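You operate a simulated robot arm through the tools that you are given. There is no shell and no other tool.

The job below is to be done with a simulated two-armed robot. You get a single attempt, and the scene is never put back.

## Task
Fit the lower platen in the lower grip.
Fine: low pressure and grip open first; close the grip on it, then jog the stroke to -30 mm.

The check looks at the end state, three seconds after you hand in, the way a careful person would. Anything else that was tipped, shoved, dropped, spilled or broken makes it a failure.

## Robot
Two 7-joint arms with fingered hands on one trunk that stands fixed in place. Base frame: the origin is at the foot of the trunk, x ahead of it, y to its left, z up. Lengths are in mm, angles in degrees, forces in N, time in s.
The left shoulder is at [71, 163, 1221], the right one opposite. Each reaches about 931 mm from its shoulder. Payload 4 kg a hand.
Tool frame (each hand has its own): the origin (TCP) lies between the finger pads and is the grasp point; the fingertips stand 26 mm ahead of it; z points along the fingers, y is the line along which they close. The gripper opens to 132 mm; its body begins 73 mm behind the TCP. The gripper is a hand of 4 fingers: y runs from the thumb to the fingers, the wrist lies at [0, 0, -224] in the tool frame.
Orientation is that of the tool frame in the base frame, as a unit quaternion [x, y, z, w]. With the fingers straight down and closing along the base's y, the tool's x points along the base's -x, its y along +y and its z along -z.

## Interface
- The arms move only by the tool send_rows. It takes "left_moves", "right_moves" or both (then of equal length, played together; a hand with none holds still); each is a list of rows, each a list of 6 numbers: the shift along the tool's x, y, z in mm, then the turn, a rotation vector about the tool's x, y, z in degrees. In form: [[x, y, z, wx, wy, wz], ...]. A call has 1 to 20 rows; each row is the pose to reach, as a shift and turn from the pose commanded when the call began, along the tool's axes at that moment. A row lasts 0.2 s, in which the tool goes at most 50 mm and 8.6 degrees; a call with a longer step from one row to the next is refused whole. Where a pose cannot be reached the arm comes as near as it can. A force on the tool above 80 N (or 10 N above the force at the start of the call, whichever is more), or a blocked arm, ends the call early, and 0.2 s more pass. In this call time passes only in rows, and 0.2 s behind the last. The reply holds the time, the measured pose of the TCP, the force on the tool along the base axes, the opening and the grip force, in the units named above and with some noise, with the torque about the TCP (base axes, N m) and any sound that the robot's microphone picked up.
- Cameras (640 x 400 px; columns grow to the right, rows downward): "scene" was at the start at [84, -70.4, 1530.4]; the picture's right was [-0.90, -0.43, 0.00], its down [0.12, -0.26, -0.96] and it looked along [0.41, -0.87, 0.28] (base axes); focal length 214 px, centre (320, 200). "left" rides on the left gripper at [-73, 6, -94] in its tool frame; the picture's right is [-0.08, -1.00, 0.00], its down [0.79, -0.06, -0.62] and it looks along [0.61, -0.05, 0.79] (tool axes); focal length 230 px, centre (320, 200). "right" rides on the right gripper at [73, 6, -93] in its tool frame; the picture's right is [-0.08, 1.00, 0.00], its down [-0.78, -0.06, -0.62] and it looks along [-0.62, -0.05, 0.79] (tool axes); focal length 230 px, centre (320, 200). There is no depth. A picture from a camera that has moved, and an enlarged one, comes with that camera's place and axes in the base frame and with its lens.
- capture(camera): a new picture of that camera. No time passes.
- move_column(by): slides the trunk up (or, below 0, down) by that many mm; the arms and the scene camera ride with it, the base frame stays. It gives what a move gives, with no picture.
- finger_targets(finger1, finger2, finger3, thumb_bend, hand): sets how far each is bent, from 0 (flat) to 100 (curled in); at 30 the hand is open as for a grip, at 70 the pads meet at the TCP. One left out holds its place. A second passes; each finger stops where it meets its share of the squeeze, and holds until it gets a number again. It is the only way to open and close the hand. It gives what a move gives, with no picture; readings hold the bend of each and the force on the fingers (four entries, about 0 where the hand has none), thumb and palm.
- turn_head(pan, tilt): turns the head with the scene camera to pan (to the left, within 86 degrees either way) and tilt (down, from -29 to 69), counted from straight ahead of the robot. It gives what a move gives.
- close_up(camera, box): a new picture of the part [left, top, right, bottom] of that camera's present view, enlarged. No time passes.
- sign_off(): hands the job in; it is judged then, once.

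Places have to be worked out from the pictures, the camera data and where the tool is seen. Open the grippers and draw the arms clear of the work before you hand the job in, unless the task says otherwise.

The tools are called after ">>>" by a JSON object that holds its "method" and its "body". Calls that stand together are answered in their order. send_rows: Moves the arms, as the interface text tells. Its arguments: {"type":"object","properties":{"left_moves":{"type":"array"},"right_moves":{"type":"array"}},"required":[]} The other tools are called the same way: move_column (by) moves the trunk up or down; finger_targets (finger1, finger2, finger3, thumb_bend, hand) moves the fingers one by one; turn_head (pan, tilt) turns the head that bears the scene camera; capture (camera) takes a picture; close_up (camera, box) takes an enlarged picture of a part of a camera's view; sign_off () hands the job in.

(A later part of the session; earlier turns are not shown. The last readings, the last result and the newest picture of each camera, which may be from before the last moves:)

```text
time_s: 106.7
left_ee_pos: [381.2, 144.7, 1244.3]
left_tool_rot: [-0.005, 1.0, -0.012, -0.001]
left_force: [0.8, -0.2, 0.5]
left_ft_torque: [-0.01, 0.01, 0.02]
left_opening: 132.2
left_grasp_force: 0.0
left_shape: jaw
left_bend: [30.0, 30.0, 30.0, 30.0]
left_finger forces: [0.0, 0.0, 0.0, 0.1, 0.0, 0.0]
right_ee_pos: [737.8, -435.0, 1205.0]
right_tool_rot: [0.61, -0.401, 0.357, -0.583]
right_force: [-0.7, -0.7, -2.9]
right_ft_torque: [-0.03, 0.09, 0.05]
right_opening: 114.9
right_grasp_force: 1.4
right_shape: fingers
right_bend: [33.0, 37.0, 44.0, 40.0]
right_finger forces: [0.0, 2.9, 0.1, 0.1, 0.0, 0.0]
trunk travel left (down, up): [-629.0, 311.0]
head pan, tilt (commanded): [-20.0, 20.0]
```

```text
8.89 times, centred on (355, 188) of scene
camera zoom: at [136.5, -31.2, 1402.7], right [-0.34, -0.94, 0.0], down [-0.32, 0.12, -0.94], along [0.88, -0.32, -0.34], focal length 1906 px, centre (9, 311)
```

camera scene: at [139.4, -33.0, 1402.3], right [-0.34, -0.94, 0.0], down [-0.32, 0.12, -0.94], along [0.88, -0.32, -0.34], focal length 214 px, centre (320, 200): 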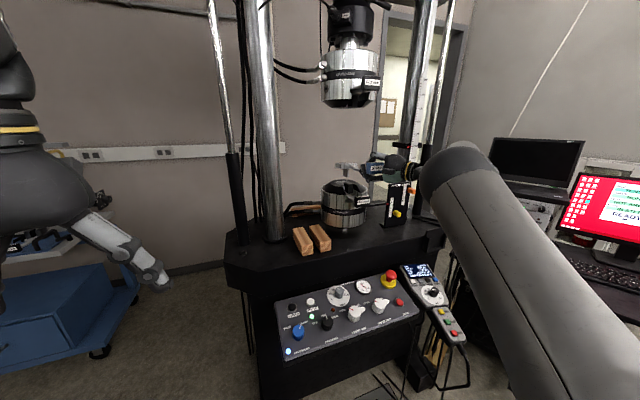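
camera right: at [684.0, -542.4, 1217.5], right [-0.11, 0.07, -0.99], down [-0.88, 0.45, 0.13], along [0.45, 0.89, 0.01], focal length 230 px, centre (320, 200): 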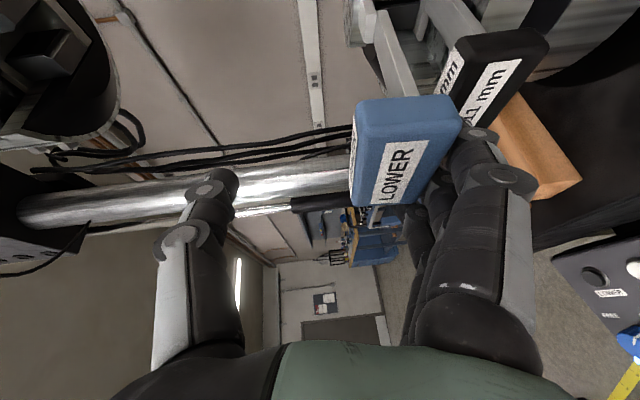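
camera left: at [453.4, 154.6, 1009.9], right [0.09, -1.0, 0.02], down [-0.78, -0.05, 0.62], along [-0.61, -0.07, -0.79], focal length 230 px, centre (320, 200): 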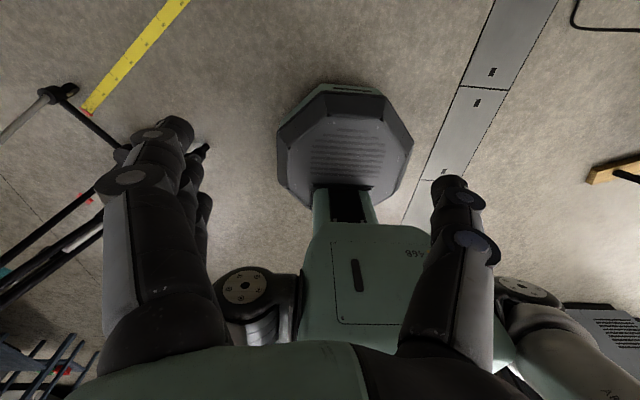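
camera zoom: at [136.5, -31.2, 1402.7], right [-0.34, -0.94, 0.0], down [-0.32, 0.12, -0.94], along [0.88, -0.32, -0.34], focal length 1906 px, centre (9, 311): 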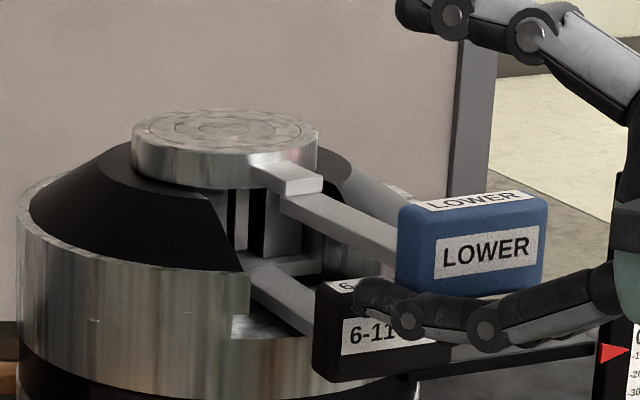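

Disk/handle relation looks level now but load persists; one more small step of 2 mm with a tighter view.

>>> {"method": "send_rows", "body": {"right_moves": [[0.03, 1, 0.07, 0, 0, 0], [0.06, 2, 0.13, 0, 0, 0], [0.06, 2, 0.13, 0, 0, 0]]}}

>>> {"method": "close_up", "body": {"camera": "scene", "box": [330, 170, 365, 196]}}

>>> {"method": "capture", "body": {"camera": "right"}}

```text
time_s: 107.5
left_ee_pos: [380.6, 144.9, 1245.0]
left_tool_rot: [-0.004, 1.0, -0.012, 0.0]
left_force: [0.8, -1.2, -0.4]
left_ft_torque: [-0.03, 0.0, 0.03]
left_opening: 131.5
left_grasp_force: 0.0
left_shape: jaw
left_bend: [30.0, 30.0, 30.0, 30.0]
left_finger forces: [0.0, 0.1, 0.0, 0.0, 0.0, 0.1]
right_ee_pos: [737.9, -436.1, 1202.8]
right_tool_rot: [0.61, -0.401, 0.358, -0.582]
right_force: [-1.6, 0.0, -1.2]
right_ft_torque: [0.0, 0.12, 0.0]
right_opening: 115.0
right_grasp_force: 1.0
right_shape: fingers
right_bend: [33.0, 37.0, 44.0, 40.0]
right_finger forces: [0.0, 2.9, 0.2, 0.0, 0.1, 0.0]
trunk travel left (down, up): [-629.0, 311.0]
head pan, tilt (commanded): [-20.0, 20.0]
```

```text
15.38 times, centred on (348, 183) of scene
camera zoom: at [136.4, -31.2, 1402.7], right [-0.34, -0.94, 0.0], down [-0.32, 0.12, -0.94], along [0.88, -0.32, -0.34], focal length 3300 px, centre (-103, 462)
```

zoom: 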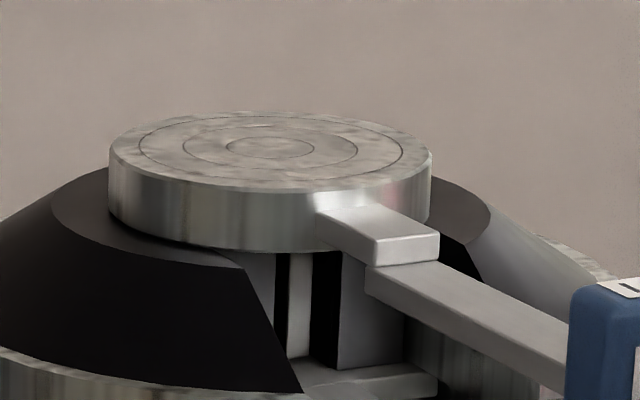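

```text
taken
camera right: at [684.2, -542.7, 1202.3], right [-0.11, 0.07, -0.99], down [-0.88, 0.45, 0.13], along [0.45, 0.89, 0.01], focal length 230 px, centre (320, 200)
```

right: 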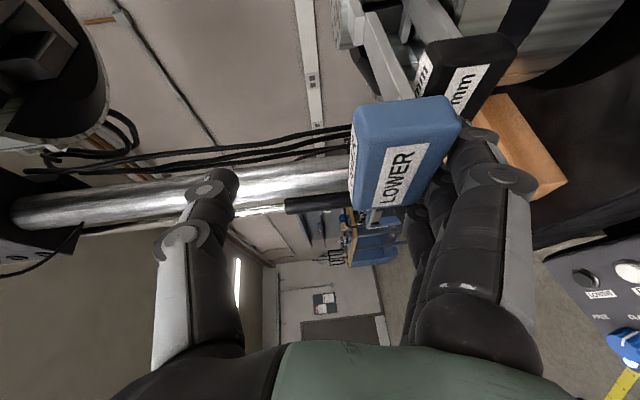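

Tang sits in the gap with clearance on both sides. I need to judge the pitch precisely; take the wider zoom again.

>>> {"method": "close_up", "body": {"camera": "scene", "box": [325, 165, 385, 210]}}

>>> {"method": "close_up", "body": {"camera": "right", "box": [330, 0, 560, 160]}}

```text
8.89 times, centred on (355, 188) of scene
camera zoom: at [136.4, -31.2, 1402.7], right [-0.34, -0.94, 0.0], down [-0.32, 0.12, -0.94], along [0.88, -0.32, -0.34], focal length 1906 px, centre (9, 311)
```

zoom: 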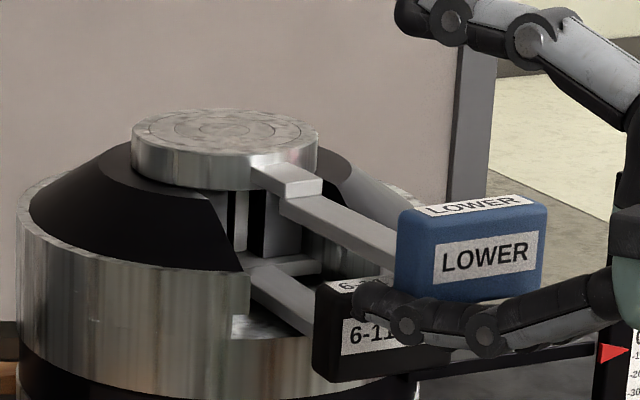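

```text
2.50 times, centred on (445, 80) of right
camera zoom: at [684.2, -542.7, 1202.3], right [-0.11, 0.07, -0.99], down [-0.88, 0.45, 0.13], along [0.45, 0.89, 0.01], focal length 575 px, centre (8, 500)
```

zoom: 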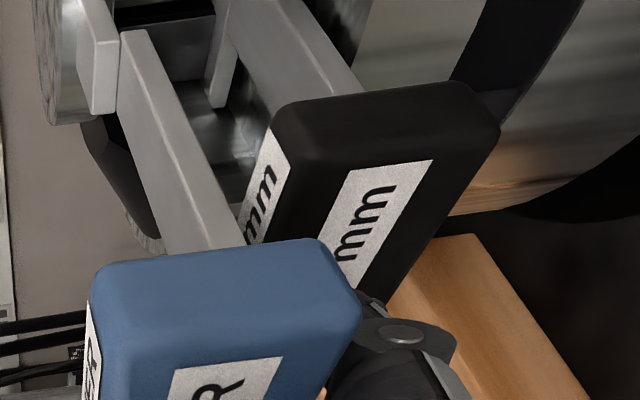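

Pitch is near level yet finger 2 still carries load. I'll lower 3 mm more to see whether it seats or keeps tipping (it's reversible).

>>> {"method": "send_rows", "body": {"right_moves": [[0.05, 1.5, 0.1, 0, 0, 0], [0.09, 3, 0.2, 0, 0, 0], [0.09, 3, 0.2, 0, 0, 0]]}}

>>> {"method": "close_up", "body": {"camera": "scene", "box": [325, 165, 385, 210]}}

```text
time_s: 108.3
left_ee_pos: [380.2, 143.8, 1245.4]
left_tool_rot: [-0.004, 1.0, -0.012, 0.0]
left_force: [0.2, -0.3, 0.2]
left_ft_torque: [0.0, -0.02, 0.01]
left_opening: 131.8
left_grasp_force: 0.0
left_shape: jaw
left_bend: [30.0, 30.0, 30.0, 30.0]
left_finger forces: [0.1, 0.1, 0.0, 0.0, 0.0, 0.0]
right_ee_pos: [737.5, -434.9, 1201.1]
right_tool_rot: [0.61, -0.401, 0.357, -0.583]
right_force: [-2.0, 0.6, -1.5]
right_ft_torque: [0.02, 0.12, 0.0]
right_opening: 115.4
right_grasp_force: 1.3
right_shape: fingers
right_bend: [33.0, 38.0, 44.0, 40.0]
right_finger forces: [0.0, 1.9, 0.1, 0.0, 0.0, 0.1]
trunk travel left (down, up): [-629.0, 311.0]
head pan, tilt (commanded): [-20.0, 20.0]
```

```text
8.89 times, centred on (355, 188) of scene
camera zoom: at [136.3, -31.2, 1402.7], right [-0.34, -0.94, 0.0], down [-0.32, 0.12, -0.94], along [0.88, -0.32, -0.34], focal length 1906 px, centre (9, 311)
```

zoom: 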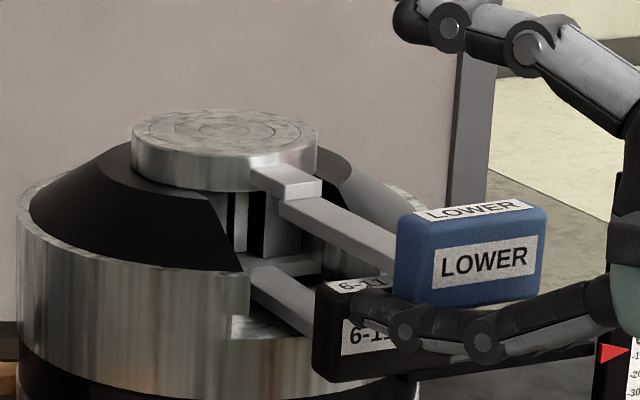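

Load is dropping (1.9 N) — it is starting to seat. Continue 2 mm at a time.

>>> {"method": "send_rows", "body": {"right_moves": [[0.03, 1, 0.07, 0, 0, 0], [0.06, 2, 0.13, 0, 0, 0], [0.06, 2, 0.13, 0, 0, 0]]}}

>>> {"method": "send_rows", "body": {"right_moves": [[0.03, 1, 0.07, 0, 0, 0], [0.06, 2, 0.13, 0, 0, 0], [0.06, 2, 0.13, 0, 0, 0]]}}

>>> {"method": "close_up", "body": {"camera": "scene", "box": [325, 165, 385, 210]}}

>>> {"method": "close_up", "body": {"camera": "right", "box": [330, 0, 560, 160]}}

```text
time_s: 109.1
left_ee_pos: [380.6, 145.6, 1244.9]
left_tool_rot: [-0.005, 1.0, -0.013, 0.0]
left_force: [-1.0, 0.1, 0.2]
left_ft_torque: [0.01, 0.03, -0.02]
left_opening: 131.9
left_grasp_force: 0.0
left_shape: jaw
left_bend: [30.0, 30.0, 30.0, 30.0]
left_finger forces: [0.0, 0.1, 0.0, 0.0, 0.0, 0.0]
right_ee_pos: [738.3, -434.8, 1197.6]
right_tool_rot: [0.61, -0.401, 0.358, -0.583]
right_force: [-0.2, -0.1, -1.0]
right_ft_torque: [-0.01, 0.02, -0.02]
right_opening: 115.0
right_grasp_force: 0.5
right_shape: fingers
right_bend: [33.0, 39.0, 44.0, 40.0]
right_finger forces: [0.0, 0.7, 0.0, 0.1, 0.0, 0.1]
trunk travel left (down, up): [-629.0, 311.0]
head pan, tilt (commanded): [-20.0, 20.0]
```

```text
time_s: 109.9
left_ee_pos: [381.0, 145.8, 1245.1]
left_tool_rot: [-0.005, 1.0, -0.012, 0.0]
left_force: [0.0, -0.2, 0.1]
left_ft_torque: [0.01, 0.01, 0.0]
left_opening: 131.9
left_grasp_force: 0.1
left_shape: jaw
left_bend: [30.0, 30.0, 30.0, 30.0]
left_finger forces: [0.1, 0.0, 0.0, 0.0, 0.0, 0.0]
right_ee_pos: [738.4, -434.4, 1195.7]
right_tool_rot: [0.61, -0.401, 0.357, -0.582]
right_force: [-0.8, -0.8, 1.1]
right_ft_torque: [-0.03, -0.03, 0.04]
right_opening: 115.1
right_grasp_force: 0.1
right_shape: fingers
right_bend: [33.0, 40.0, 44.0, 40.0]
right_finger forces: [0.1, 0.0, 0.0, 0.0, 0.1, 0.0]
trunk travel left (down, up): [-629.0, 311.0]
head pan, tilt (commanded): [-20.0, 20.0]
```

```text
8.89 times, centred on (355, 188) of scene
camera zoom: at [136.4, -31.0, 1402.7], right [-0.34, -0.94, 0.0], down [-0.32, 0.12, -0.94], along [0.88, -0.32, -0.34], focal length 1906 px, centre (9, 311)
```

zoom: 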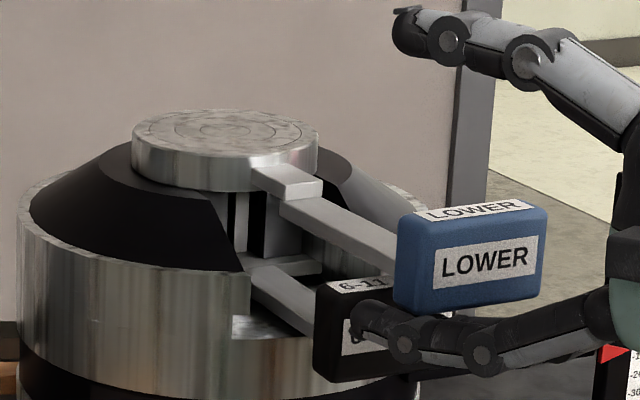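

```text
2.50 times, centred on (445, 80) of right
camera zoom: at [684.1, -542.1, 1194.8], right [-0.11, 0.07, -0.99], down [-0.88, 0.45, 0.13], along [0.45, 0.89, 0.01], focal length 575 px, centre (8, 500)
```

zoom: 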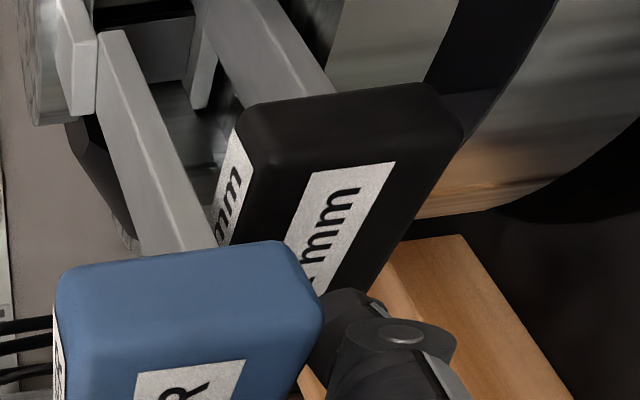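

The finger load is zero: the platen has seated and stands on its own. Before closing the grip, I'll zoom to check its centring and tang position.

>>> {"method": "close_up", "body": {"camera": "scene", "box": [324, 170, 368, 200]}}

>>> {"method": "close_up", "body": {"camera": "scene", "box": [315, 165, 395, 235]}}

```text
13.33 times, centred on (346, 185) of scene
camera zoom: at [136.4, -31.0, 1402.7], right [-0.34, -0.94, 0.0], down [-0.32, 0.12, -0.94], along [0.88, -0.32, -0.34], focal length 2860 px, centre (-27, 400)
```

zoom: 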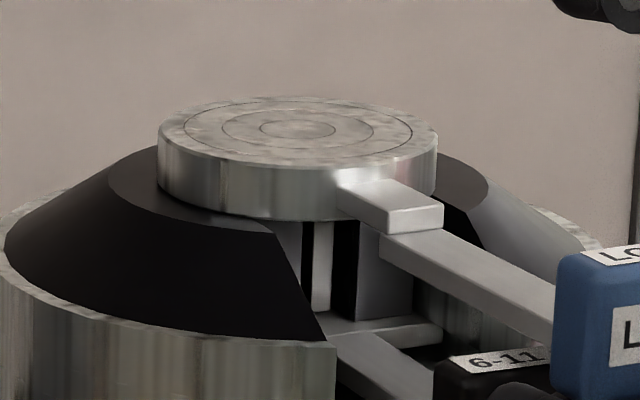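

```text
5.71 times, centred on (355, 200) of scene
camera zoom: at [136.4, -31.0, 1402.7], right [-0.34, -0.94, 0.0], down [-0.32, 0.12, -0.94], along [0.88, -0.32, -0.34], focal length 1226 px, centre (120, 200)
```

zoom: 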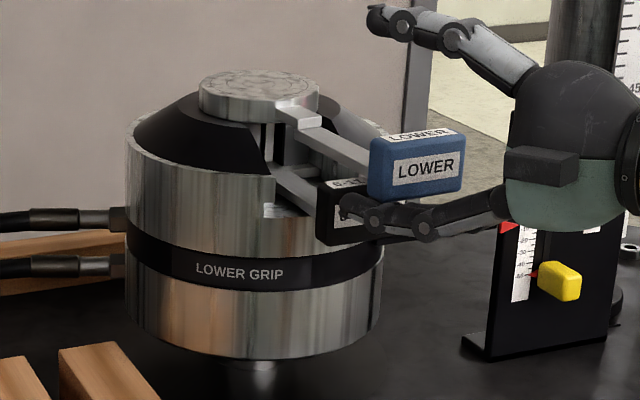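

The disk is concentric with the grip top and seated. Now withdraw the hand: lower 14 mm (fingers clear of handle), then back away in -x.

>>> {"method": "send_rows", "body": {"right_moves": [[0.15, 5, 0.33, 0, 0, 0], [0.3, 10, 0.66, 0, 0, 0], [0.43, 14, 0.93, 0, 0, 0], [-3.8, 14.7, -8.1, 0, 0, 0], [-8, 15.5, -17.2, 0, 0, 0], [-12.2, 16.2, -26.2, 0, 0, 0], [-16.4, 16.9, -35.3, 0, 0, 0], [-20.6, 17.7, -44.3, 0, 0, 0], [-29, 19.1, -62.4, 0, 0, 0], [-37.5, 20.6, -80.5, 0, 0, 0], [-45.9, 22, -98.6, 0, 0, 0], [-54.3, 23.5, -116.7, 0, 0, 0]]}}

>>> {"method": "capture", "body": {"camera": "scene"}}

>>> {"method": "close_up", "body": {"camera": "scene", "box": [315, 165, 395, 235]}}

>>> {"method": "capture", "body": {"camera": "right"}}

```text
time_s: 112.5
left_ee_pos: [380.1, 145.2, 1244.6]
left_tool_rot: [-0.005, 1.0, -0.012, 0.001]
left_force: [-0.9, 0.3, -0.3]
left_ft_torque: [-0.01, 0.0, 0.0]
left_opening: 131.9
left_grasp_force: 0.0
left_shape: jaw
left_bend: [30.0, 30.0, 30.0, 30.0]
left_finger forces: [0.0, 0.0, 0.1, 0.0, 0.1, 0.1]
right_ee_pos: [606.0, -434.6, 1183.3]
right_tool_rot: [0.61, -0.399, 0.358, -0.583]
right_force: [0.1, -0.7, -0.3]
right_ft_torque: [0.0, 0.01, -0.05]
right_opening: 115.1
right_grasp_force: 0.1
right_shape: fingers
right_bend: [33.0, 40.0, 44.0, 40.0]
right_finger forces: [0.0, 0.0, 0.0, 0.0, 0.1, 0.0]
trunk travel left (down, up): [-629.0, 311.0]
head pan, tilt (commanded): [-20.0, 20.0]
```

```text
taken
camera scene: at [135.2, -31.1, 1402.8], right [-0.34, -0.94, 0.0], down [-0.32, 0.12, -0.94], along [0.88, -0.32, -0.34], focal length 214 px, centre (320, 200)
```

scene: 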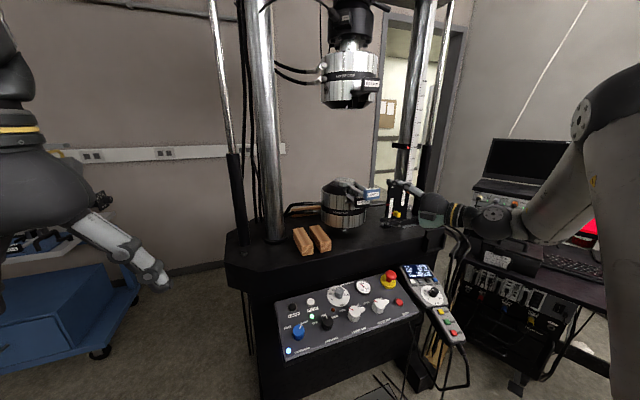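

```text
5.71 times, centred on (355, 200) of scene
camera zoom: at [135.2, -31.1, 1402.8], right [-0.34, -0.94, 0.0], down [-0.32, 0.12, -0.94], along [0.88, -0.32, -0.34], focal length 1226 px, centre (120, 200)
```

zoom: 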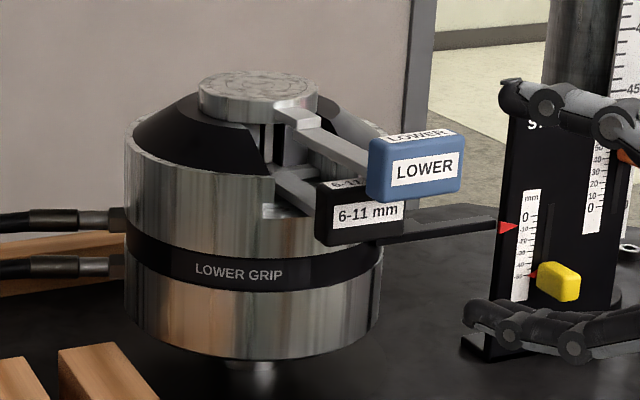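

```text
taken
camera right: at [552.7, -542.3, 1181.1], right [-0.1, 0.07, -0.99], down [-0.88, 0.45, 0.12], along [0.45, 0.89, 0.01], focal length 230 px, centre (320, 200)
```

right: 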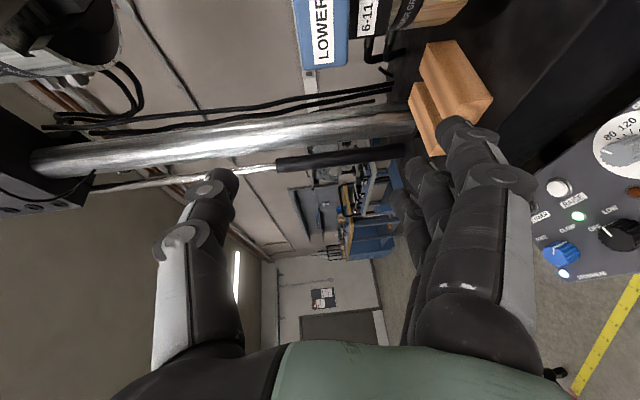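

The platen stands seated on its own. Now I'll bring the right hand back toward a downward-pointing posture to operate the lever: first raise and rotate in free space.

>>> {"method": "send_rows", "body": {"right_moves": [[-9.2, -19.2, -0.2, -4.4, 4.9, 4], [-18.4, -38.4, -0.4, -8.8, 9.8, 8], [-27.7, -57.6, -0.6, -13.2, 14.7, 12], [-36.9, -76.8, -0.8, -17.6, 19.6, 16], [-46.1, -96, -1, -22, 24.5, 20], [-55.3, -115.2, -1.2, -26.4, 29.4, 24], [-55.3, -115.2, -1.2, -26.4, 29.4, 24]]}}

>>> {"method": "capture", "body": {"camera": "scene"}}

```text
time_s: 114.1
left_ee_pos: [380.9, 145.9, 1245.2]
left_tool_rot: [-0.005, 1.0, -0.013, 0.001]
left_force: [0.3, -0.7, 0.0]
left_ft_torque: [-0.02, 0.03, 0.0]
left_opening: 131.8
left_grasp_force: 0.0
left_shape: jaw
left_bend: [30.0, 30.0, 30.0, 30.0]
left_finger forces: [0.0, 0.1, 0.1, 0.0, 0.0, 0.1]
right_ee_pos: [590.0, -396.7, 1300.8]
right_tool_rot: [-0.507, 0.724, -0.265, 0.386]
right_force: [0.1, 0.7, -0.1]
right_ft_torque: [0.01, -0.01, 0.0]
right_opening: 115.0
right_grasp_force: 0.1
right_shape: fingers
right_bend: [33.0, 40.0, 44.0, 40.0]
right_finger forces: [0.0, 0.0, 0.0, 0.0, 0.0, 0.1]
trunk travel left (down, up): [-629.0, 311.0]
head pan, tilt (commanded): [-20.0, 20.0]
```

```text
taken
camera scene: at [136.4, -31.3, 1402.7], right [-0.34, -0.94, 0.0], down [-0.32, 0.12, -0.94], along [0.88, -0.32, -0.34], focal length 214 px, centre (320, 200)
```

scene: 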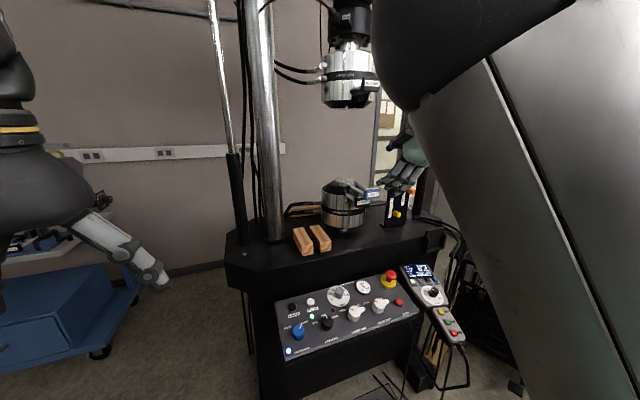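

Position reached in free space. Narrow the fingers and lower the trunk toward the lever working height.

>>> {"method": "finger_targets", "body": {"hand": "right", "finger1": 51, "finger2": 51, "finger3": 51, "thumb_bend": 51}}

>>> {"method": "move_column", "body": {"by": -340}}

>>> {"method": "capture", "body": {"camera": "scene"}}

>>> {"method": "capture", "body": {"camera": "right"}}

```text
time_s: 115.1
left_ee_pos: [381.0, 145.3, 1244.2]
left_tool_rot: [-0.005, 1.0, -0.012, 0.0]
left_force: [-0.5, -0.6, 0.4]
left_ft_torque: [0.0, 0.0, 0.0]
left_opening: 131.9
left_grasp_force: 0.1
left_shape: jaw
left_bend: [30.0, 30.0, 30.0, 30.0]
left_finger forces: [0.0, 0.0, 0.0, 0.0, 0.1, 0.0]
right_ee_pos: [587.8, -400.3, 1297.2]
right_tool_rot: [-0.507, 0.726, -0.265, 0.381]
right_force: [-0.3, -0.3, -0.1]
right_ft_torque: [0.01, 0.0, 0.0]
right_opening: 68.1
right_grasp_force: 0.2
right_shape: fingers
right_bend: [51.0, 51.0, 51.0, 51.0]
right_finger forces: [0.0, 0.0, 0.0, 0.0, 0.0, 0.1]
trunk travel left (down, up): [-629.0, 311.0]
head pan, tilt (commanded): [-20.0, 20.0]
```

```text
time_s: 118.4
left_ee_pos: [380.0, 144.7, 904.0]
left_tool_rot: [-0.006, 1.0, -0.012, 0.0]
left_force: [0.5, -0.4, -0.4]
left_ft_torque: [0.03, 0.01, 0.01]
left_opening: 132.0
left_grasp_force: 0.1
left_shape: jaw
left_bend: [30.0, 30.0, 30.0, 30.0]
left_finger forces: [0.0, 0.0, 0.0, 0.1, 0.0, 0.1]
right_ee_pos: [590.6, -400.3, 952.9]
right_tool_rot: [-0.508, 0.728, -0.262, 0.379]
right_force: [0.7, -0.7, 0.5]
right_ft_torque: [0.01, 0.02, -0.01]
right_opening: 68.2
right_grasp_force: 0.1
right_shape: fingers
right_bend: [51.0, 51.0, 51.0, 51.0]
right_finger forces: [0.0, 0.0, 0.0, 0.0, 0.0, 0.0]
trunk travel left (down, up): [-289.0, 651.0]
head pan, tilt (commanded): [-20.0, 20.0]
```

```text
taken
camera scene: at [136.3, -30.9, 1062.7], right [-0.34, -0.94, 0.0], down [-0.32, 0.12, -0.94], along [0.88, -0.32, -0.34], focal length 214 px, centre (320, 200)
```

scene: 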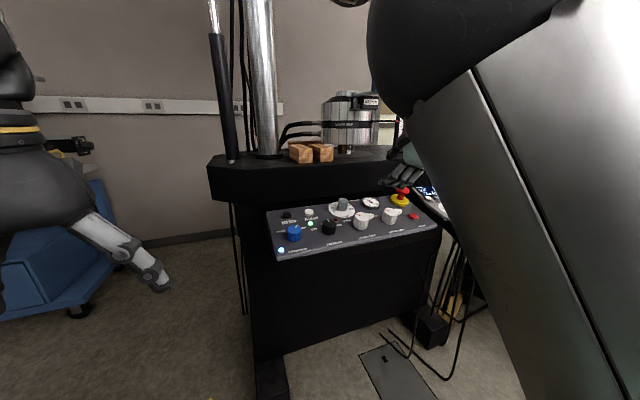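

```text
taken
camera right: at [496.0, -468.8, 983.0], right [-0.52, 0.42, -0.74], down [-0.32, 0.71, 0.62], along [0.79, 0.56, -0.24], focal length 230 px, centre (320, 200)
```

right: 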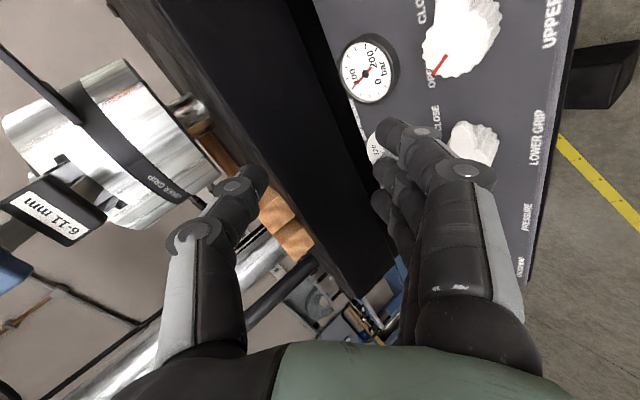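

Now at Zs≈810 with a clear path. Rotate to pointing-down with yaw -72° and hover at about (575,-340,940).

>>> {"method": "send_rows", "body": {"right_moves": [[-10, 7.9, -1, -7.66, 2.74, -0.44], [-19.9, 15.7, -2, -15.3, 5.5, -0.9], [-29.9, 23.6, -3.1, -23, 8.2, -1.3], [-39.8, 31.4, -4.1, -30.6, 11, -1.8], [-49.8, 39.3, -5.1, -38.3, 13.7, -2.2], [-49.8, 39.3, -5.1, -38.3, 13.7, -2.2]]}}

>>> {"method": "capture", "body": {"camera": "right"}}

>>> {"method": "capture", "body": {"camera": "scene"}}

```text
time_s: 119.8
left_ee_pos: [379.7, 147.2, 905.6]
left_tool_rot: [-0.005, 1.0, -0.012, 0.0]
left_force: [0.8, 0.7, -0.7]
left_ft_torque: [0.0, -0.04, 0.02]
left_opening: 131.8
left_grasp_force: 0.1
left_shape: jaw
left_bend: [30.0, 30.0, 30.0, 30.0]
left_finger forces: [0.1, 0.0, 0.0, 0.0, 0.0, 0.0]
right_ee_pos: [576.5, -324.8, 944.7]
right_tool_rot: [-0.592, 0.797, -0.088, 0.088]
right_force: [0.3, 0.3, 0.1]
right_ft_torque: [-0.01, 0.02, 0.0]
right_opening: 68.0
right_grasp_force: 0.0
right_shape: fingers
right_bend: [51.0, 51.0, 51.0, 51.0]
right_finger forces: [0.1, 0.0, 0.1, 0.0, 0.0, 0.0]
trunk travel left (down, up): [-289.0, 651.0]
head pan, tilt (commanded): [-20.0, 20.0]
```

```text
taken
camera right: at [527.4, -391.7, 1031.8], right [-0.9, 0.36, -0.24], down [0.13, 0.76, 0.64], along [0.41, 0.55, -0.73], focal length 230 px, centre (320, 200)
```

right: 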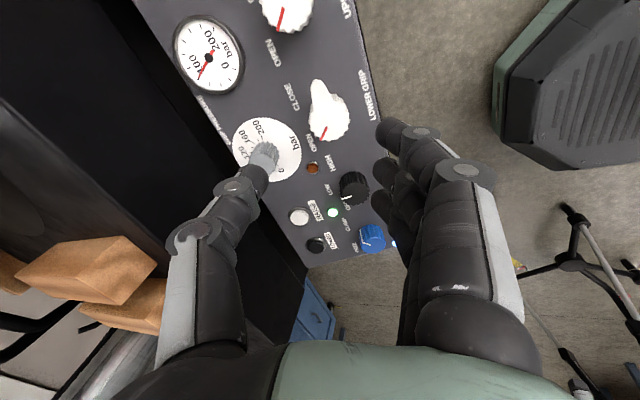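

```text
taken
camera scene: at [136.1, -30.5, 1062.8], right [-0.34, -0.94, 0.0], down [-0.32, 0.12, -0.94], along [0.88, -0.32, -0.34], focal length 214 px, centre (320, 200)
```

scene: 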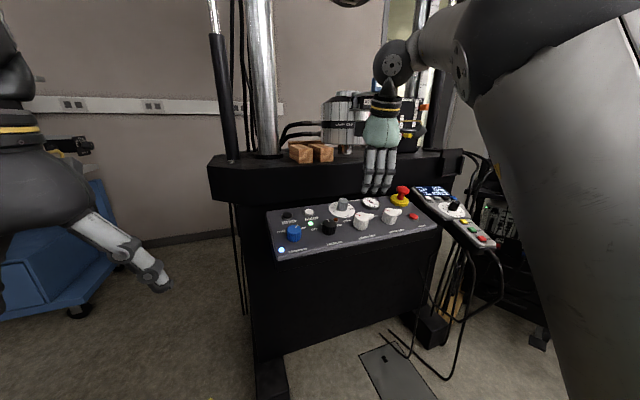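

Lever seen pointing OPEN, platen seated. Set thumb closer (60) as when released, lower the trunk 39 mm to the posture that worked before.

>>> {"method": "finger_targets", "body": {"hand": "right", "finger1": 51, "finger2": 51, "finger3": 51, "thumb_bend": 59}}

>>> {"method": "move_column", "body": {"by": -39}}

>>> {"method": "send_rows", "body": {"right_moves": [[-1, 0, 8, -0.3, -1, 0.25], [-1.5, -2, 18, -0.6, -1.95, 0.51], [-2, -4.5, 29, -0.6, -1.95, 0.51], [-2, -4.5, 29, -0.6, -1.95, 0.51]]}}

>>> {"method": "capture", "body": {"camera": "right"}}

```text
time_s: 120.8
left_ee_pos: [381.5, 146.0, 904.2]
left_tool_rot: [-0.005, 1.0, -0.012, 0.0]
left_force: [-0.5, 0.1, 0.5]
left_ft_torque: [0.01, 0.02, 0.0]
left_opening: 131.8
left_grasp_force: 0.1
left_shape: jaw
left_bend: [30.0, 30.0, 30.0, 30.0]
left_finger forces: [0.0, 0.0, 0.0, 0.0, 0.1, 0.0]
right_ee_pos: [576.1, -325.8, 944.0]
right_tool_rot: [-0.592, 0.796, -0.088, 0.089]
right_force: [0.1, 0.3, 0.6]
right_ft_torque: [-0.02, 0.0, -0.04]
right_opening: 55.1
right_grasp_force: 0.1
right_shape: fingers
right_bend: [51.0, 51.0, 51.0, 59.0]
right_finger forces: [0.0, 0.0, 0.0, 0.0, 0.0, 0.0]
trunk travel left (down, up): [-289.0, 651.0]
head pan, tilt (commanded): [-20.0, 20.0]
```

```text
time_s: 121.6
left_ee_pos: [381.4, 145.9, 864.7]
left_tool_rot: [-0.005, 1.0, -0.012, 0.0]
left_force: [-0.4, 0.7, -0.1]
left_ft_torque: [0.0, -0.01, -0.02]
left_opening: 131.8
left_grasp_force: 0.0
left_shape: jaw
left_bend: [30.0, 30.0, 30.0, 30.0]
left_finger forces: [0.0, 0.0, 0.1, 0.0, 0.1, 0.1]
right_ee_pos: [576.0, -325.7, 905.3]
right_tool_rot: [-0.592, 0.796, -0.088, 0.089]
right_force: [0.2, 0.3, 0.8]
right_ft_torque: [-0.03, -0.01, -0.02]
right_opening: 55.3
right_grasp_force: 0.1
right_shape: fingers
right_bend: [51.0, 51.0, 51.0, 59.0]
right_finger forces: [0.0, 0.0, 0.0, 0.1, 0.0, 0.1]
trunk travel left (down, up): [-250.0, 690.0]
head pan, tilt (commanded): [-20.0, 20.0]
```

```text
time_s: 122.6
left_ee_pos: [380.6, 145.5, 865.6]
left_tool_rot: [-0.005, 1.0, -0.012, 0.0]
left_force: [0.2, -0.6, -0.4]
left_ft_torque: [-0.03, 0.0, -0.01]
left_opening: 131.8
left_grasp_force: 0.0
left_shape: jaw
left_bend: [30.0, 30.0, 30.0, 30.0]
left_finger forces: [0.0, 0.0, 0.0, 0.1, 0.1, 0.0]
right_ee_pos: [587.2, -325.7, 878.7]
right_tool_rot: [-0.59, 0.798, -0.073, 0.099]
right_force: [0.2, -0.1, 0.5]
right_ft_torque: [0.02, -0.01, 0.01]
right_opening: 55.2
right_grasp_force: 0.1
right_shape: fingers
right_bend: [51.0, 51.0, 51.0, 59.0]
right_finger forces: [0.0, 0.0, 0.0, 0.0, 0.1, 0.1]
trunk travel left (down, up): [-250.0, 690.0]
head pan, tilt (commanded): [-20.0, 20.0]
```

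```text
taken
camera right: at [539.2, -395.6, 963.0], right [-0.9, 0.37, -0.23], down [0.13, 0.73, 0.67], along [0.41, 0.57, -0.71], focal length 230 px, centre (320, 200)
```

right: 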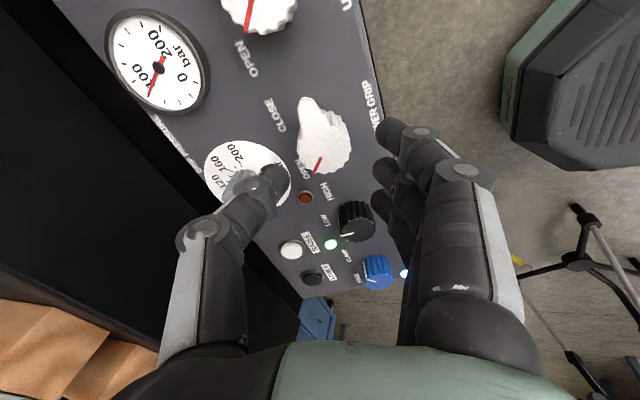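

Hover matches the earlier pose. Descend along the axis onto the lever.

>>> {"method": "send_rows", "body": {"right_moves": [[-0.6, -0.2, 15, 0, 0, 0], [-1.2, -0.4, 30, 0, 0, 0], [-1.7, -0.6, 45, 0, 0, 0], [-1.7, -0.6, 54, 0, 0, 0], [-1.7, -0.6, 59, 0, 0, 0], [-1.7, -0.6, 59, 0, 0, 0]]}}

>>> {"method": "capture", "body": {"camera": "right"}}

```text
time_s: 124.0
left_ee_pos: [380.8, 145.6, 865.8]
left_tool_rot: [-0.005, 1.0, -0.013, 0.0]
left_force: [0.4, -0.7, -0.2]
left_ft_torque: [0.01, 0.01, 0.0]
left_opening: 131.7
left_grasp_force: 0.1
left_shape: jaw
left_bend: [30.0, 30.0, 30.0, 30.0]
left_finger forces: [0.0, 0.1, 0.1, 0.1, 0.0, 0.1]
right_ee_pos: [604.2, -325.5, 822.4]
right_tool_rot: [-0.59, 0.798, -0.073, 0.099]
right_force: [0.7, 0.2, -0.5]
right_ft_torque: [-0.01, 0.01, 0.03]
right_opening: 55.2
right_grasp_force: 0.0
right_shape: fingers
right_bend: [51.0, 51.0, 51.0, 59.0]
right_finger forces: [0.0, 0.0, 0.0, 0.1, 0.1, 0.1]
trunk travel left (down, up): [-250.0, 690.0]
head pan, tilt (commanded): [-20.0, 20.0]
```

```text
taken
camera right: at [555.4, -394.7, 905.9], right [-0.9, 0.37, -0.23], down [0.13, 0.73, 0.67], along [0.41, 0.57, -0.71], focal length 230 px, centre (320, 200)
```

right: 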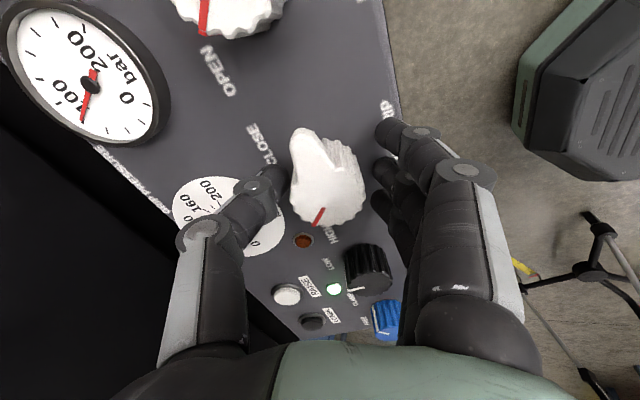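

Aligned without contact. Close on the lever.

>>> {"method": "finger_targets", "body": {"hand": "right", "finger1": 66, "finger2": 70, "finger3": 66, "thumb_bend": 70}}

>>> {"method": "capture", "body": {"camera": "right"}}

```text
time_s: 125.0
left_ee_pos: [380.6, 145.3, 865.7]
left_tool_rot: [-0.006, 1.0, -0.013, 0.0]
left_force: [-0.1, 0.3, 0.4]
left_ft_torque: [-0.01, -0.04, 0.0]
left_opening: 131.8
left_grasp_force: 0.1
left_shape: jaw
left_bend: [30.0, 30.0, 30.0, 30.0]
left_finger forces: [0.0, 0.0, 0.0, 0.0, 0.0, 0.0]
right_ee_pos: [603.9, -325.0, 821.6]
right_tool_rot: [-0.59, 0.798, -0.074, 0.099]
right_force: [1.7, -0.4, -4.1]
right_ft_torque: [0.01, -0.01, 0.0]
right_opening: 30.6
right_grasp_force: 10.6
right_shape: fingers
right_bend: [64.0, 57.0, 64.0, 65.0]
right_finger forces: [1.2, 7.8, 1.5, 0.0, 10.7, 0.0]
trunk travel left (down, up): [-250.0, 690.0]
head pan, tilt (commanded): [-20.0, 20.0]
```

```text
taken
camera right: at [555.9, -394.7, 905.6], right [-0.9, 0.37, -0.23], down [0.13, 0.73, 0.67], along [0.41, 0.57, -0.71], focal length 230 px, centre (320, 200)
```

right: 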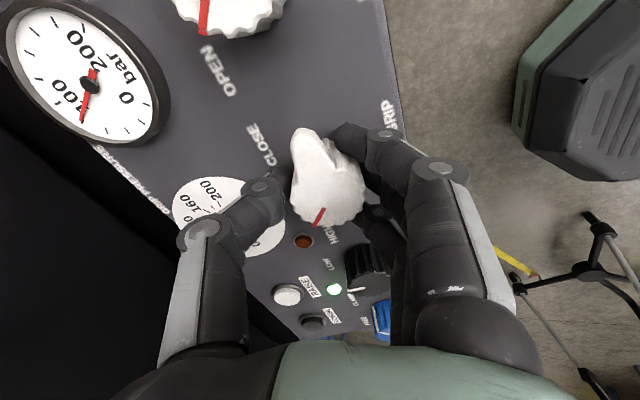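

Gripped at ~11 N. Rotate +92° about the tool axis (OPEN → CLOSE).

>>> {"method": "send_rows", "body": {"right_moves": [[0, 0, 0, 0, 0, 8], [0, 0, 0, 0, 0, 16], [0, 0, 0, 0, 0, 24], [0, 0, 0, 0, 0, 32], [0, 0, 0, 0, 0, 40], [0, 0, 0, 0, 0, 48], [0, 0, 0, 0, 0, 56], [0, 0, 0, 0, 0, 64], [0, 0, 0, 0, 0, 72], [0, 0, 0, 0, 0, 80], [0, 0, 0, 0, 0, 88], [0, 0, 0, 0, 0, 92], [0, 0, 0, 0, 0, 92]]}}

>>> {"method": "capture", "body": {"camera": "right"}}

>>> {"method": "capture", "body": {"camera": "scene"}}

```text
time_s: 127.8
left_ee_pos: [379.7, 145.0, 866.0]
left_tool_rot: [-0.005, 1.0, -0.011, 0.0]
left_force: [0.2, -0.2, 0.0]
left_ft_torque: [0.01, 0.0, -0.02]
left_opening: 131.9
left_grasp_force: 0.1
left_shape: jaw
left_bend: [30.0, 30.0, 30.0, 30.0]
left_finger forces: [0.0, 0.0, 0.1, 0.0, 0.1, 0.0]
right_ee_pos: [603.5, -325.8, 821.3]
right_tool_rot: [0.163, 0.979, 0.021, 0.122]
right_force: [-16.3, -0.5, -7.7]
right_ft_torque: [0.03, 0.33, 0.13]
right_opening: 31.8
right_grasp_force: 13.4
right_shape: fingers
right_bend: [65.0, 58.0, 66.0, 65.0]
right_finger forces: [7.7, 5.9, 0.0, 0.1, 12.6, 0.0]
trunk travel left (down, up): [-250.0, 690.0]
head pan, tilt (commanded): [-20.0, 20.0]
```

```text
taken
camera right: at [515.1, -297.6, 895.8], right [0.39, 0.92, 0.1], down [0.55, -0.31, 0.78], along [0.74, -0.25, -0.62], focal length 230 px, centre (320, 200)
```

right: 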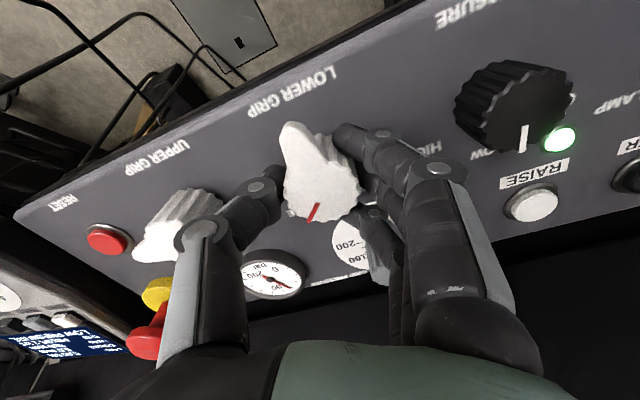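

```text
taken
camera scene: at [135.5, -31.3, 1023.8], right [-0.34, -0.94, 0.0], down [-0.32, 0.12, -0.94], along [0.88, -0.32, -0.34], focal length 214 px, centre (320, 200)
```

scene: 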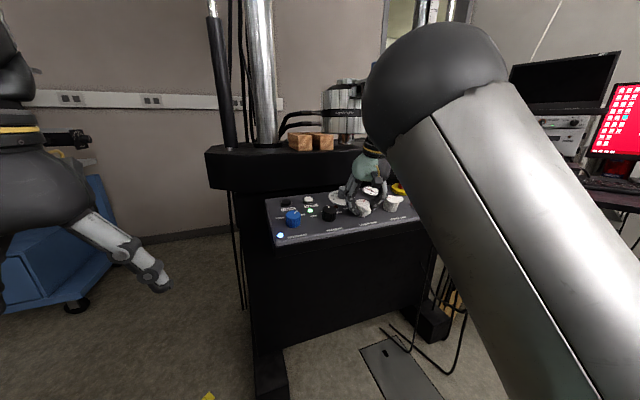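

The lever is at CLOSE (same look as the original position). Release and lift.

>>> {"method": "finger_targets", "body": {"hand": "right", "finger1": 52, "finger2": 52, "finger3": 54, "thumb_bend": 53}}

>>> {"method": "send_rows", "body": {"right_moves": [[0, 0, -8, 0, 0, 0], [0, 0, -20, 0, 0, 0], [0, 0, -35, 0, 0, 0], [0, 0, -50, 0, 0, 0], [0, 0, -62, 0, 0, 0]]}}

>>> {"method": "capture", "body": {"camera": "right"}}

>>> {"method": "capture", "body": {"camera": "scene"}}

```text
time_s: 128.8
left_ee_pos: [381.4, 145.5, 865.2]
left_tool_rot: [-0.005, 1.0, -0.012, 0.0]
left_force: [-0.5, -0.2, 0.0]
left_ft_torque: [-0.01, -0.02, 0.01]
left_opening: 132.1
left_grasp_force: 0.0
left_shape: jaw
left_bend: [30.0, 30.0, 30.0, 30.0]
left_finger forces: [0.0, 0.1, 0.0, 0.0, 0.0, 0.0]
right_ee_pos: [605.4, -325.4, 819.9]
right_tool_rot: [0.164, 0.979, 0.02, 0.121]
right_force: [1.0, -0.3, 0.2]
right_ft_torque: [0.02, -0.01, 0.03]
right_opening: 61.8
right_grasp_force: 0.1
right_shape: fingers
right_bend: [52.0, 52.0, 54.0, 53.0]
right_finger forces: [0.1, 0.1, 0.1, 0.1, 0.0, 0.0]
trunk travel left (down, up): [-250.0, 690.0]
head pan, tilt (commanded): [-20.0, 20.0]
```

```text
time_s: 130.0
left_ee_pos: [381.1, 145.4, 866.0]
left_tool_rot: [-0.005, 1.0, -0.012, 0.0]
left_force: [0.0, 0.0, 0.1]
left_ft_torque: [0.01, -0.01, 0.0]
left_opening: 131.7
left_grasp_force: 0.0
left_shape: jaw
left_bend: [30.0, 30.0, 30.0, 30.0]
left_finger forces: [0.1, 0.1, 0.0, 0.0, 0.0, 0.0]
right_ee_pos: [589.0, -324.6, 881.3]
right_tool_rot: [0.164, 0.979, 0.021, 0.121]
right_force: [-0.5, -0.2, -0.2]
right_ft_torque: [-0.03, 0.03, 0.0]
right_opening: 61.8
right_grasp_force: 0.1
right_shape: fingers
right_bend: [52.0, 52.0, 54.0, 53.0]
right_finger forces: [0.1, 0.0, 0.1, 0.0, 0.0, 0.0]
trunk travel left (down, up): [-250.0, 690.0]
head pan, tilt (commanded): [-20.0, 20.0]
```

```text
taken
camera right: at [500.8, -297.6, 955.9], right [0.39, 0.92, 0.1], down [0.55, -0.31, 0.78], along [0.74, -0.25, -0.62], focal length 230 px, centre (320, 200)
```

right: 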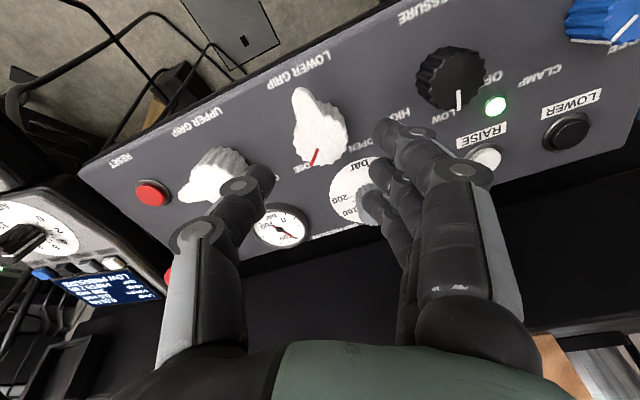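

```text
taken
camera scene: at [136.2, -31.0, 1023.7], right [-0.34, -0.94, 0.0], down [-0.32, 0.12, -0.94], along [0.88, -0.32, -0.34], focal length 214 px, centre (320, 200)
```

scene: 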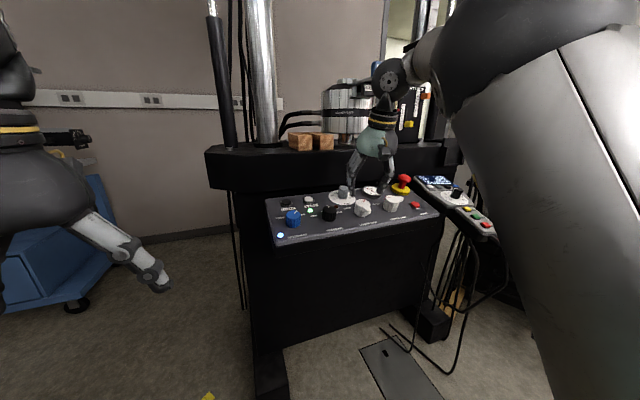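

Lever at CLOSE. Check the platen on the grip.

>>> {"method": "close_up", "body": {"camera": "scene", "box": [300, 60, 440, 150]}}

>>> {"method": "close_up", "body": {"camera": "right", "box": [0, 190, 180, 330]}}

```text
4.44 times, centred on (370, 105) of scene
camera zoom: at [136.2, -31.0, 1023.7], right [-0.34, -0.94, 0.0], down [-0.32, 0.12, -0.94], along [0.88, -0.32, -0.34], focal length 953 px, centre (98, 622)
```

zoom: 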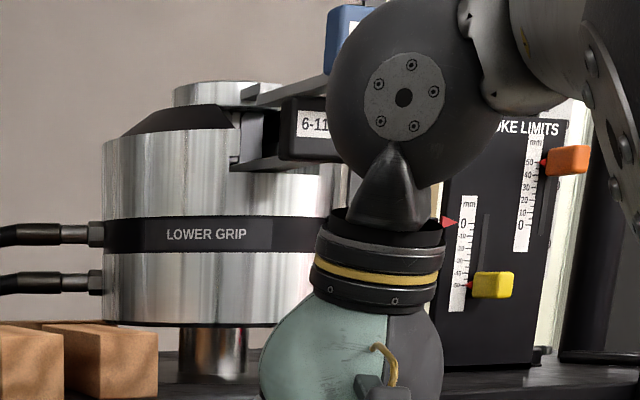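

```text
2.86 times, centred on (90, 260) of right
camera zoom: at [500.8, -297.6, 955.9], right [0.39, 0.92, 0.1], down [0.55, -0.31, 0.78], along [0.74, -0.25, -0.62], focal length 657 px, centre (977, 29)
```

zoom: 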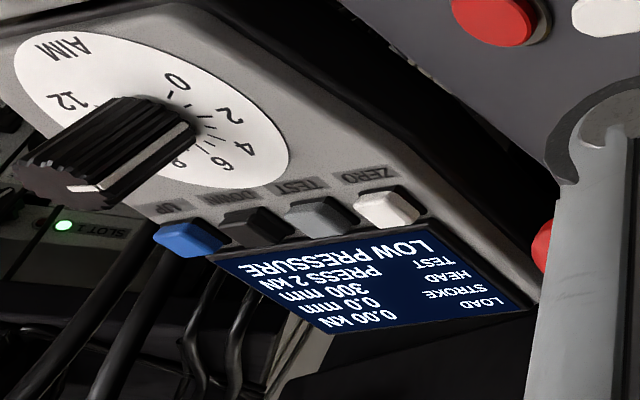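

Display shows LOW PRESSURE, stroke 0.0 mm, and the platen stays in place. Next is the pendant's DOWN button ≈ (637,-665,813), buttons ~33 mm apart. I'll lift away and form a pointing finger in free air.

>>> {"method": "send_rows", "body": {"right_moves": [[0, -10, -30, 0, 0, -4], [0, -25, -60, 0, 0, -8], [5, -45, -80, 0, 0, -12], [10, -70, -90, 0, 0, -16], [10, -100, -95, 0, 0, -19], [10, -130, -95, 0, 0, -19]]}}

>>> {"method": "finger_targets", "body": {"hand": "right", "finger1": 100, "finger2": 62, "finger3": 100, "thumb_bend": 30}}

>>> {"method": "capture", "body": {"camera": "right"}}

>>> {"method": "capture", "body": {"camera": "scene"}}

```text
time_s: 131.4
left_ee_pos: [380.2, 144.7, 867.3]
left_tool_rot: [-0.005, 1.0, -0.011, 0.0]
left_force: [-1.3, 0.3, 0.8]
left_ft_torque: [-0.02, -0.04, -0.02]
left_opening: 132.0
left_grasp_force: 0.1
left_shape: jaw
left_bend: [30.0, 30.0, 30.0, 30.0]
left_finger forces: [0.0, 0.1, 0.1, 0.0, 0.1, 0.0]
right_ee_pos: [512.7, -444.4, 960.1]
right_tool_rot: [0.001, 0.992, -0.001, 0.125]
right_force: [0.1, 0.7, 0.0]
right_ft_torque: [0.04, -0.04, 0.01]
right_opening: 62.2
right_grasp_force: 0.0
right_shape: fingers
right_bend: [52.0, 52.0, 54.0, 53.0]
right_finger forces: [0.0, 0.1, 0.1, 0.0, 0.0, 0.0]
right hand out of reach, approached as far as the arm can: row 3, 4, 5
trunk travel left (down, up): [-250.0, 690.0]
head pan, tilt (commanded): [-20.0, 20.0]
```

```text
time_s: 132.4
left_ee_pos: [380.3, 146.1, 865.5]
left_tool_rot: [-0.006, 1.0, -0.011, 0.0]
left_force: [0.2, -0.4, 0.2]
left_ft_torque: [0.02, 0.0, 0.01]
left_opening: 132.1
left_grasp_force: 0.1
left_shape: jaw
left_bend: [30.0, 30.0, 30.0, 30.0]
left_finger forces: [0.0, 0.0, 0.0, 0.0, 0.1, 0.0]
right_ee_pos: [514.7, -444.4, 959.5]
right_tool_rot: [0.0, 0.992, 0.0, 0.124]
right_force: [0.0, 0.6, 0.1]
right_ft_torque: [0.04, 0.01, -0.03]
right_opening: 60.2
right_grasp_force: 0.1
right_shape: fingers
right_bend: [100.0, 62.0, 100.0, 30.0]
right_finger forces: [0.1, 0.0, 0.0, 0.0, 0.0, 0.1]
trunk travel left (down, up): [-250.0, 690.0]
head pan, tilt (commanded): [-20.0, 20.0]
```

```text
taken
camera right: at [420.0, -440.1, 1033.0], right [0.08, 1.0, 0.02], down [0.61, -0.06, 0.79], along [0.79, -0.05, -0.61], focal length 230 px, centre (320, 200)
```

right: 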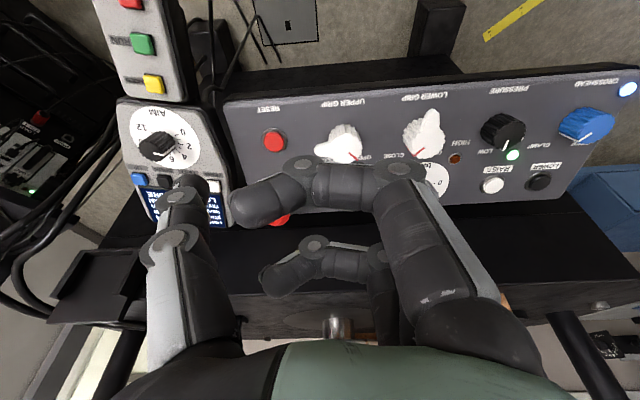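

```text
taken
camera scene: at [136.4, -30.9, 1023.7], right [-0.34, -0.94, 0.0], down [-0.32, 0.12, -0.94], along [0.88, -0.32, -0.34], focal length 214 px, centre (320, 200)
```

scene: 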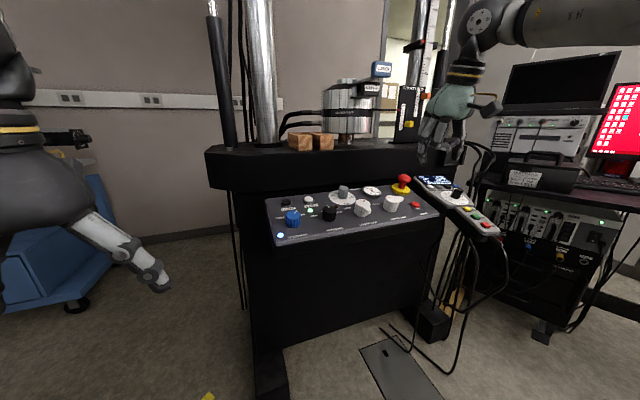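

Curled fingers sit ~30 mm behind an extended digit. The thumb is best visible to the hand camera, so I'll use the thumb as the pointer with all fingers curled.

>>> {"method": "finger_targets", "body": {"hand": "right", "finger1": 100, "finger2": 100, "finger3": 100, "thumb_bend": 56}}

>>> {"method": "capture", "body": {"camera": "right"}}

>>> {"method": "close_up", "body": {"camera": "scene", "box": [400, 60, 520, 250]}}

```text
time_s: 133.4
left_ee_pos: [380.6, 145.5, 866.1]
left_tool_rot: [-0.005, 1.0, -0.012, -0.001]
left_force: [-0.3, -0.3, -0.3]
left_ft_torque: [-0.01, 0.04, 0.02]
left_opening: 131.9
left_grasp_force: 0.0
left_shape: jaw
left_bend: [30.0, 30.0, 30.0, 30.0]
left_finger forces: [0.1, 0.1, 0.0, 0.0, 0.0, 0.0]
right_ee_pos: [513.6, -444.9, 958.6]
right_tool_rot: [0.001, 0.992, -0.001, 0.124]
right_force: [-0.3, -0.4, 0.4]
right_ft_torque: [-0.01, 0.0, -0.01]
right_opening: 44.2
right_grasp_force: 0.0
right_shape: fingers
right_bend: [100.0, 100.0, 100.0, 56.0]
right_finger forces: [0.0, 0.1, 0.1, 0.1, 0.0, 0.0]
trunk travel left (down, up): [-250.0, 690.0]
head pan, tilt (commanded): [-20.0, 20.0]
```

```text
taken
camera right: at [419.9, -440.1, 1033.0], right [0.08, 1.0, 0.02], down [0.61, -0.06, 0.79], along [0.79, -0.05, -0.61], focal length 230 px, centre (320, 200)
```

right: 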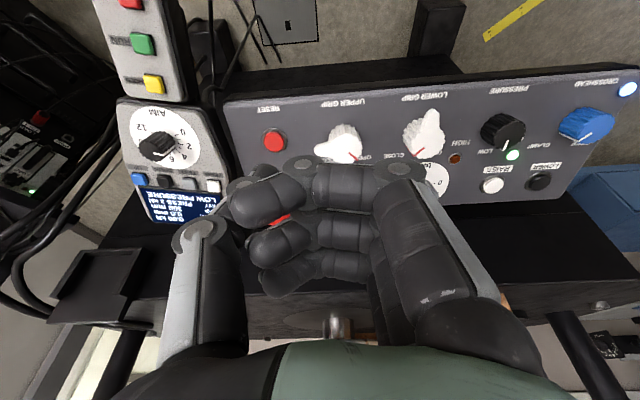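

```text
2.11 times, centred on (460, 155) of scene
camera zoom: at [136.4, -31.0, 1023.7], right [-0.34, -0.94, 0.0], down [-0.32, 0.12, -0.94], along [0.88, -0.32, -0.34], focal length 452 px, centre (25, 295)
```

zoom: 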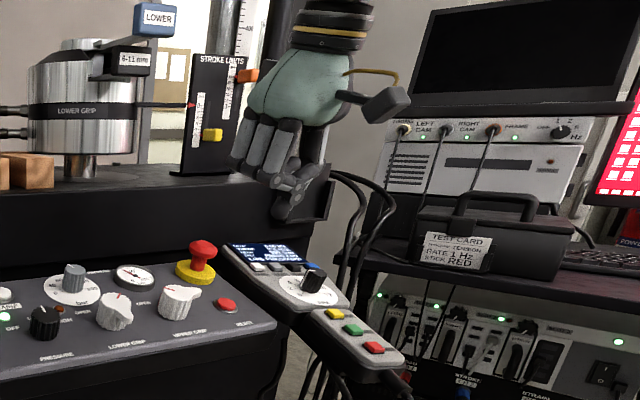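

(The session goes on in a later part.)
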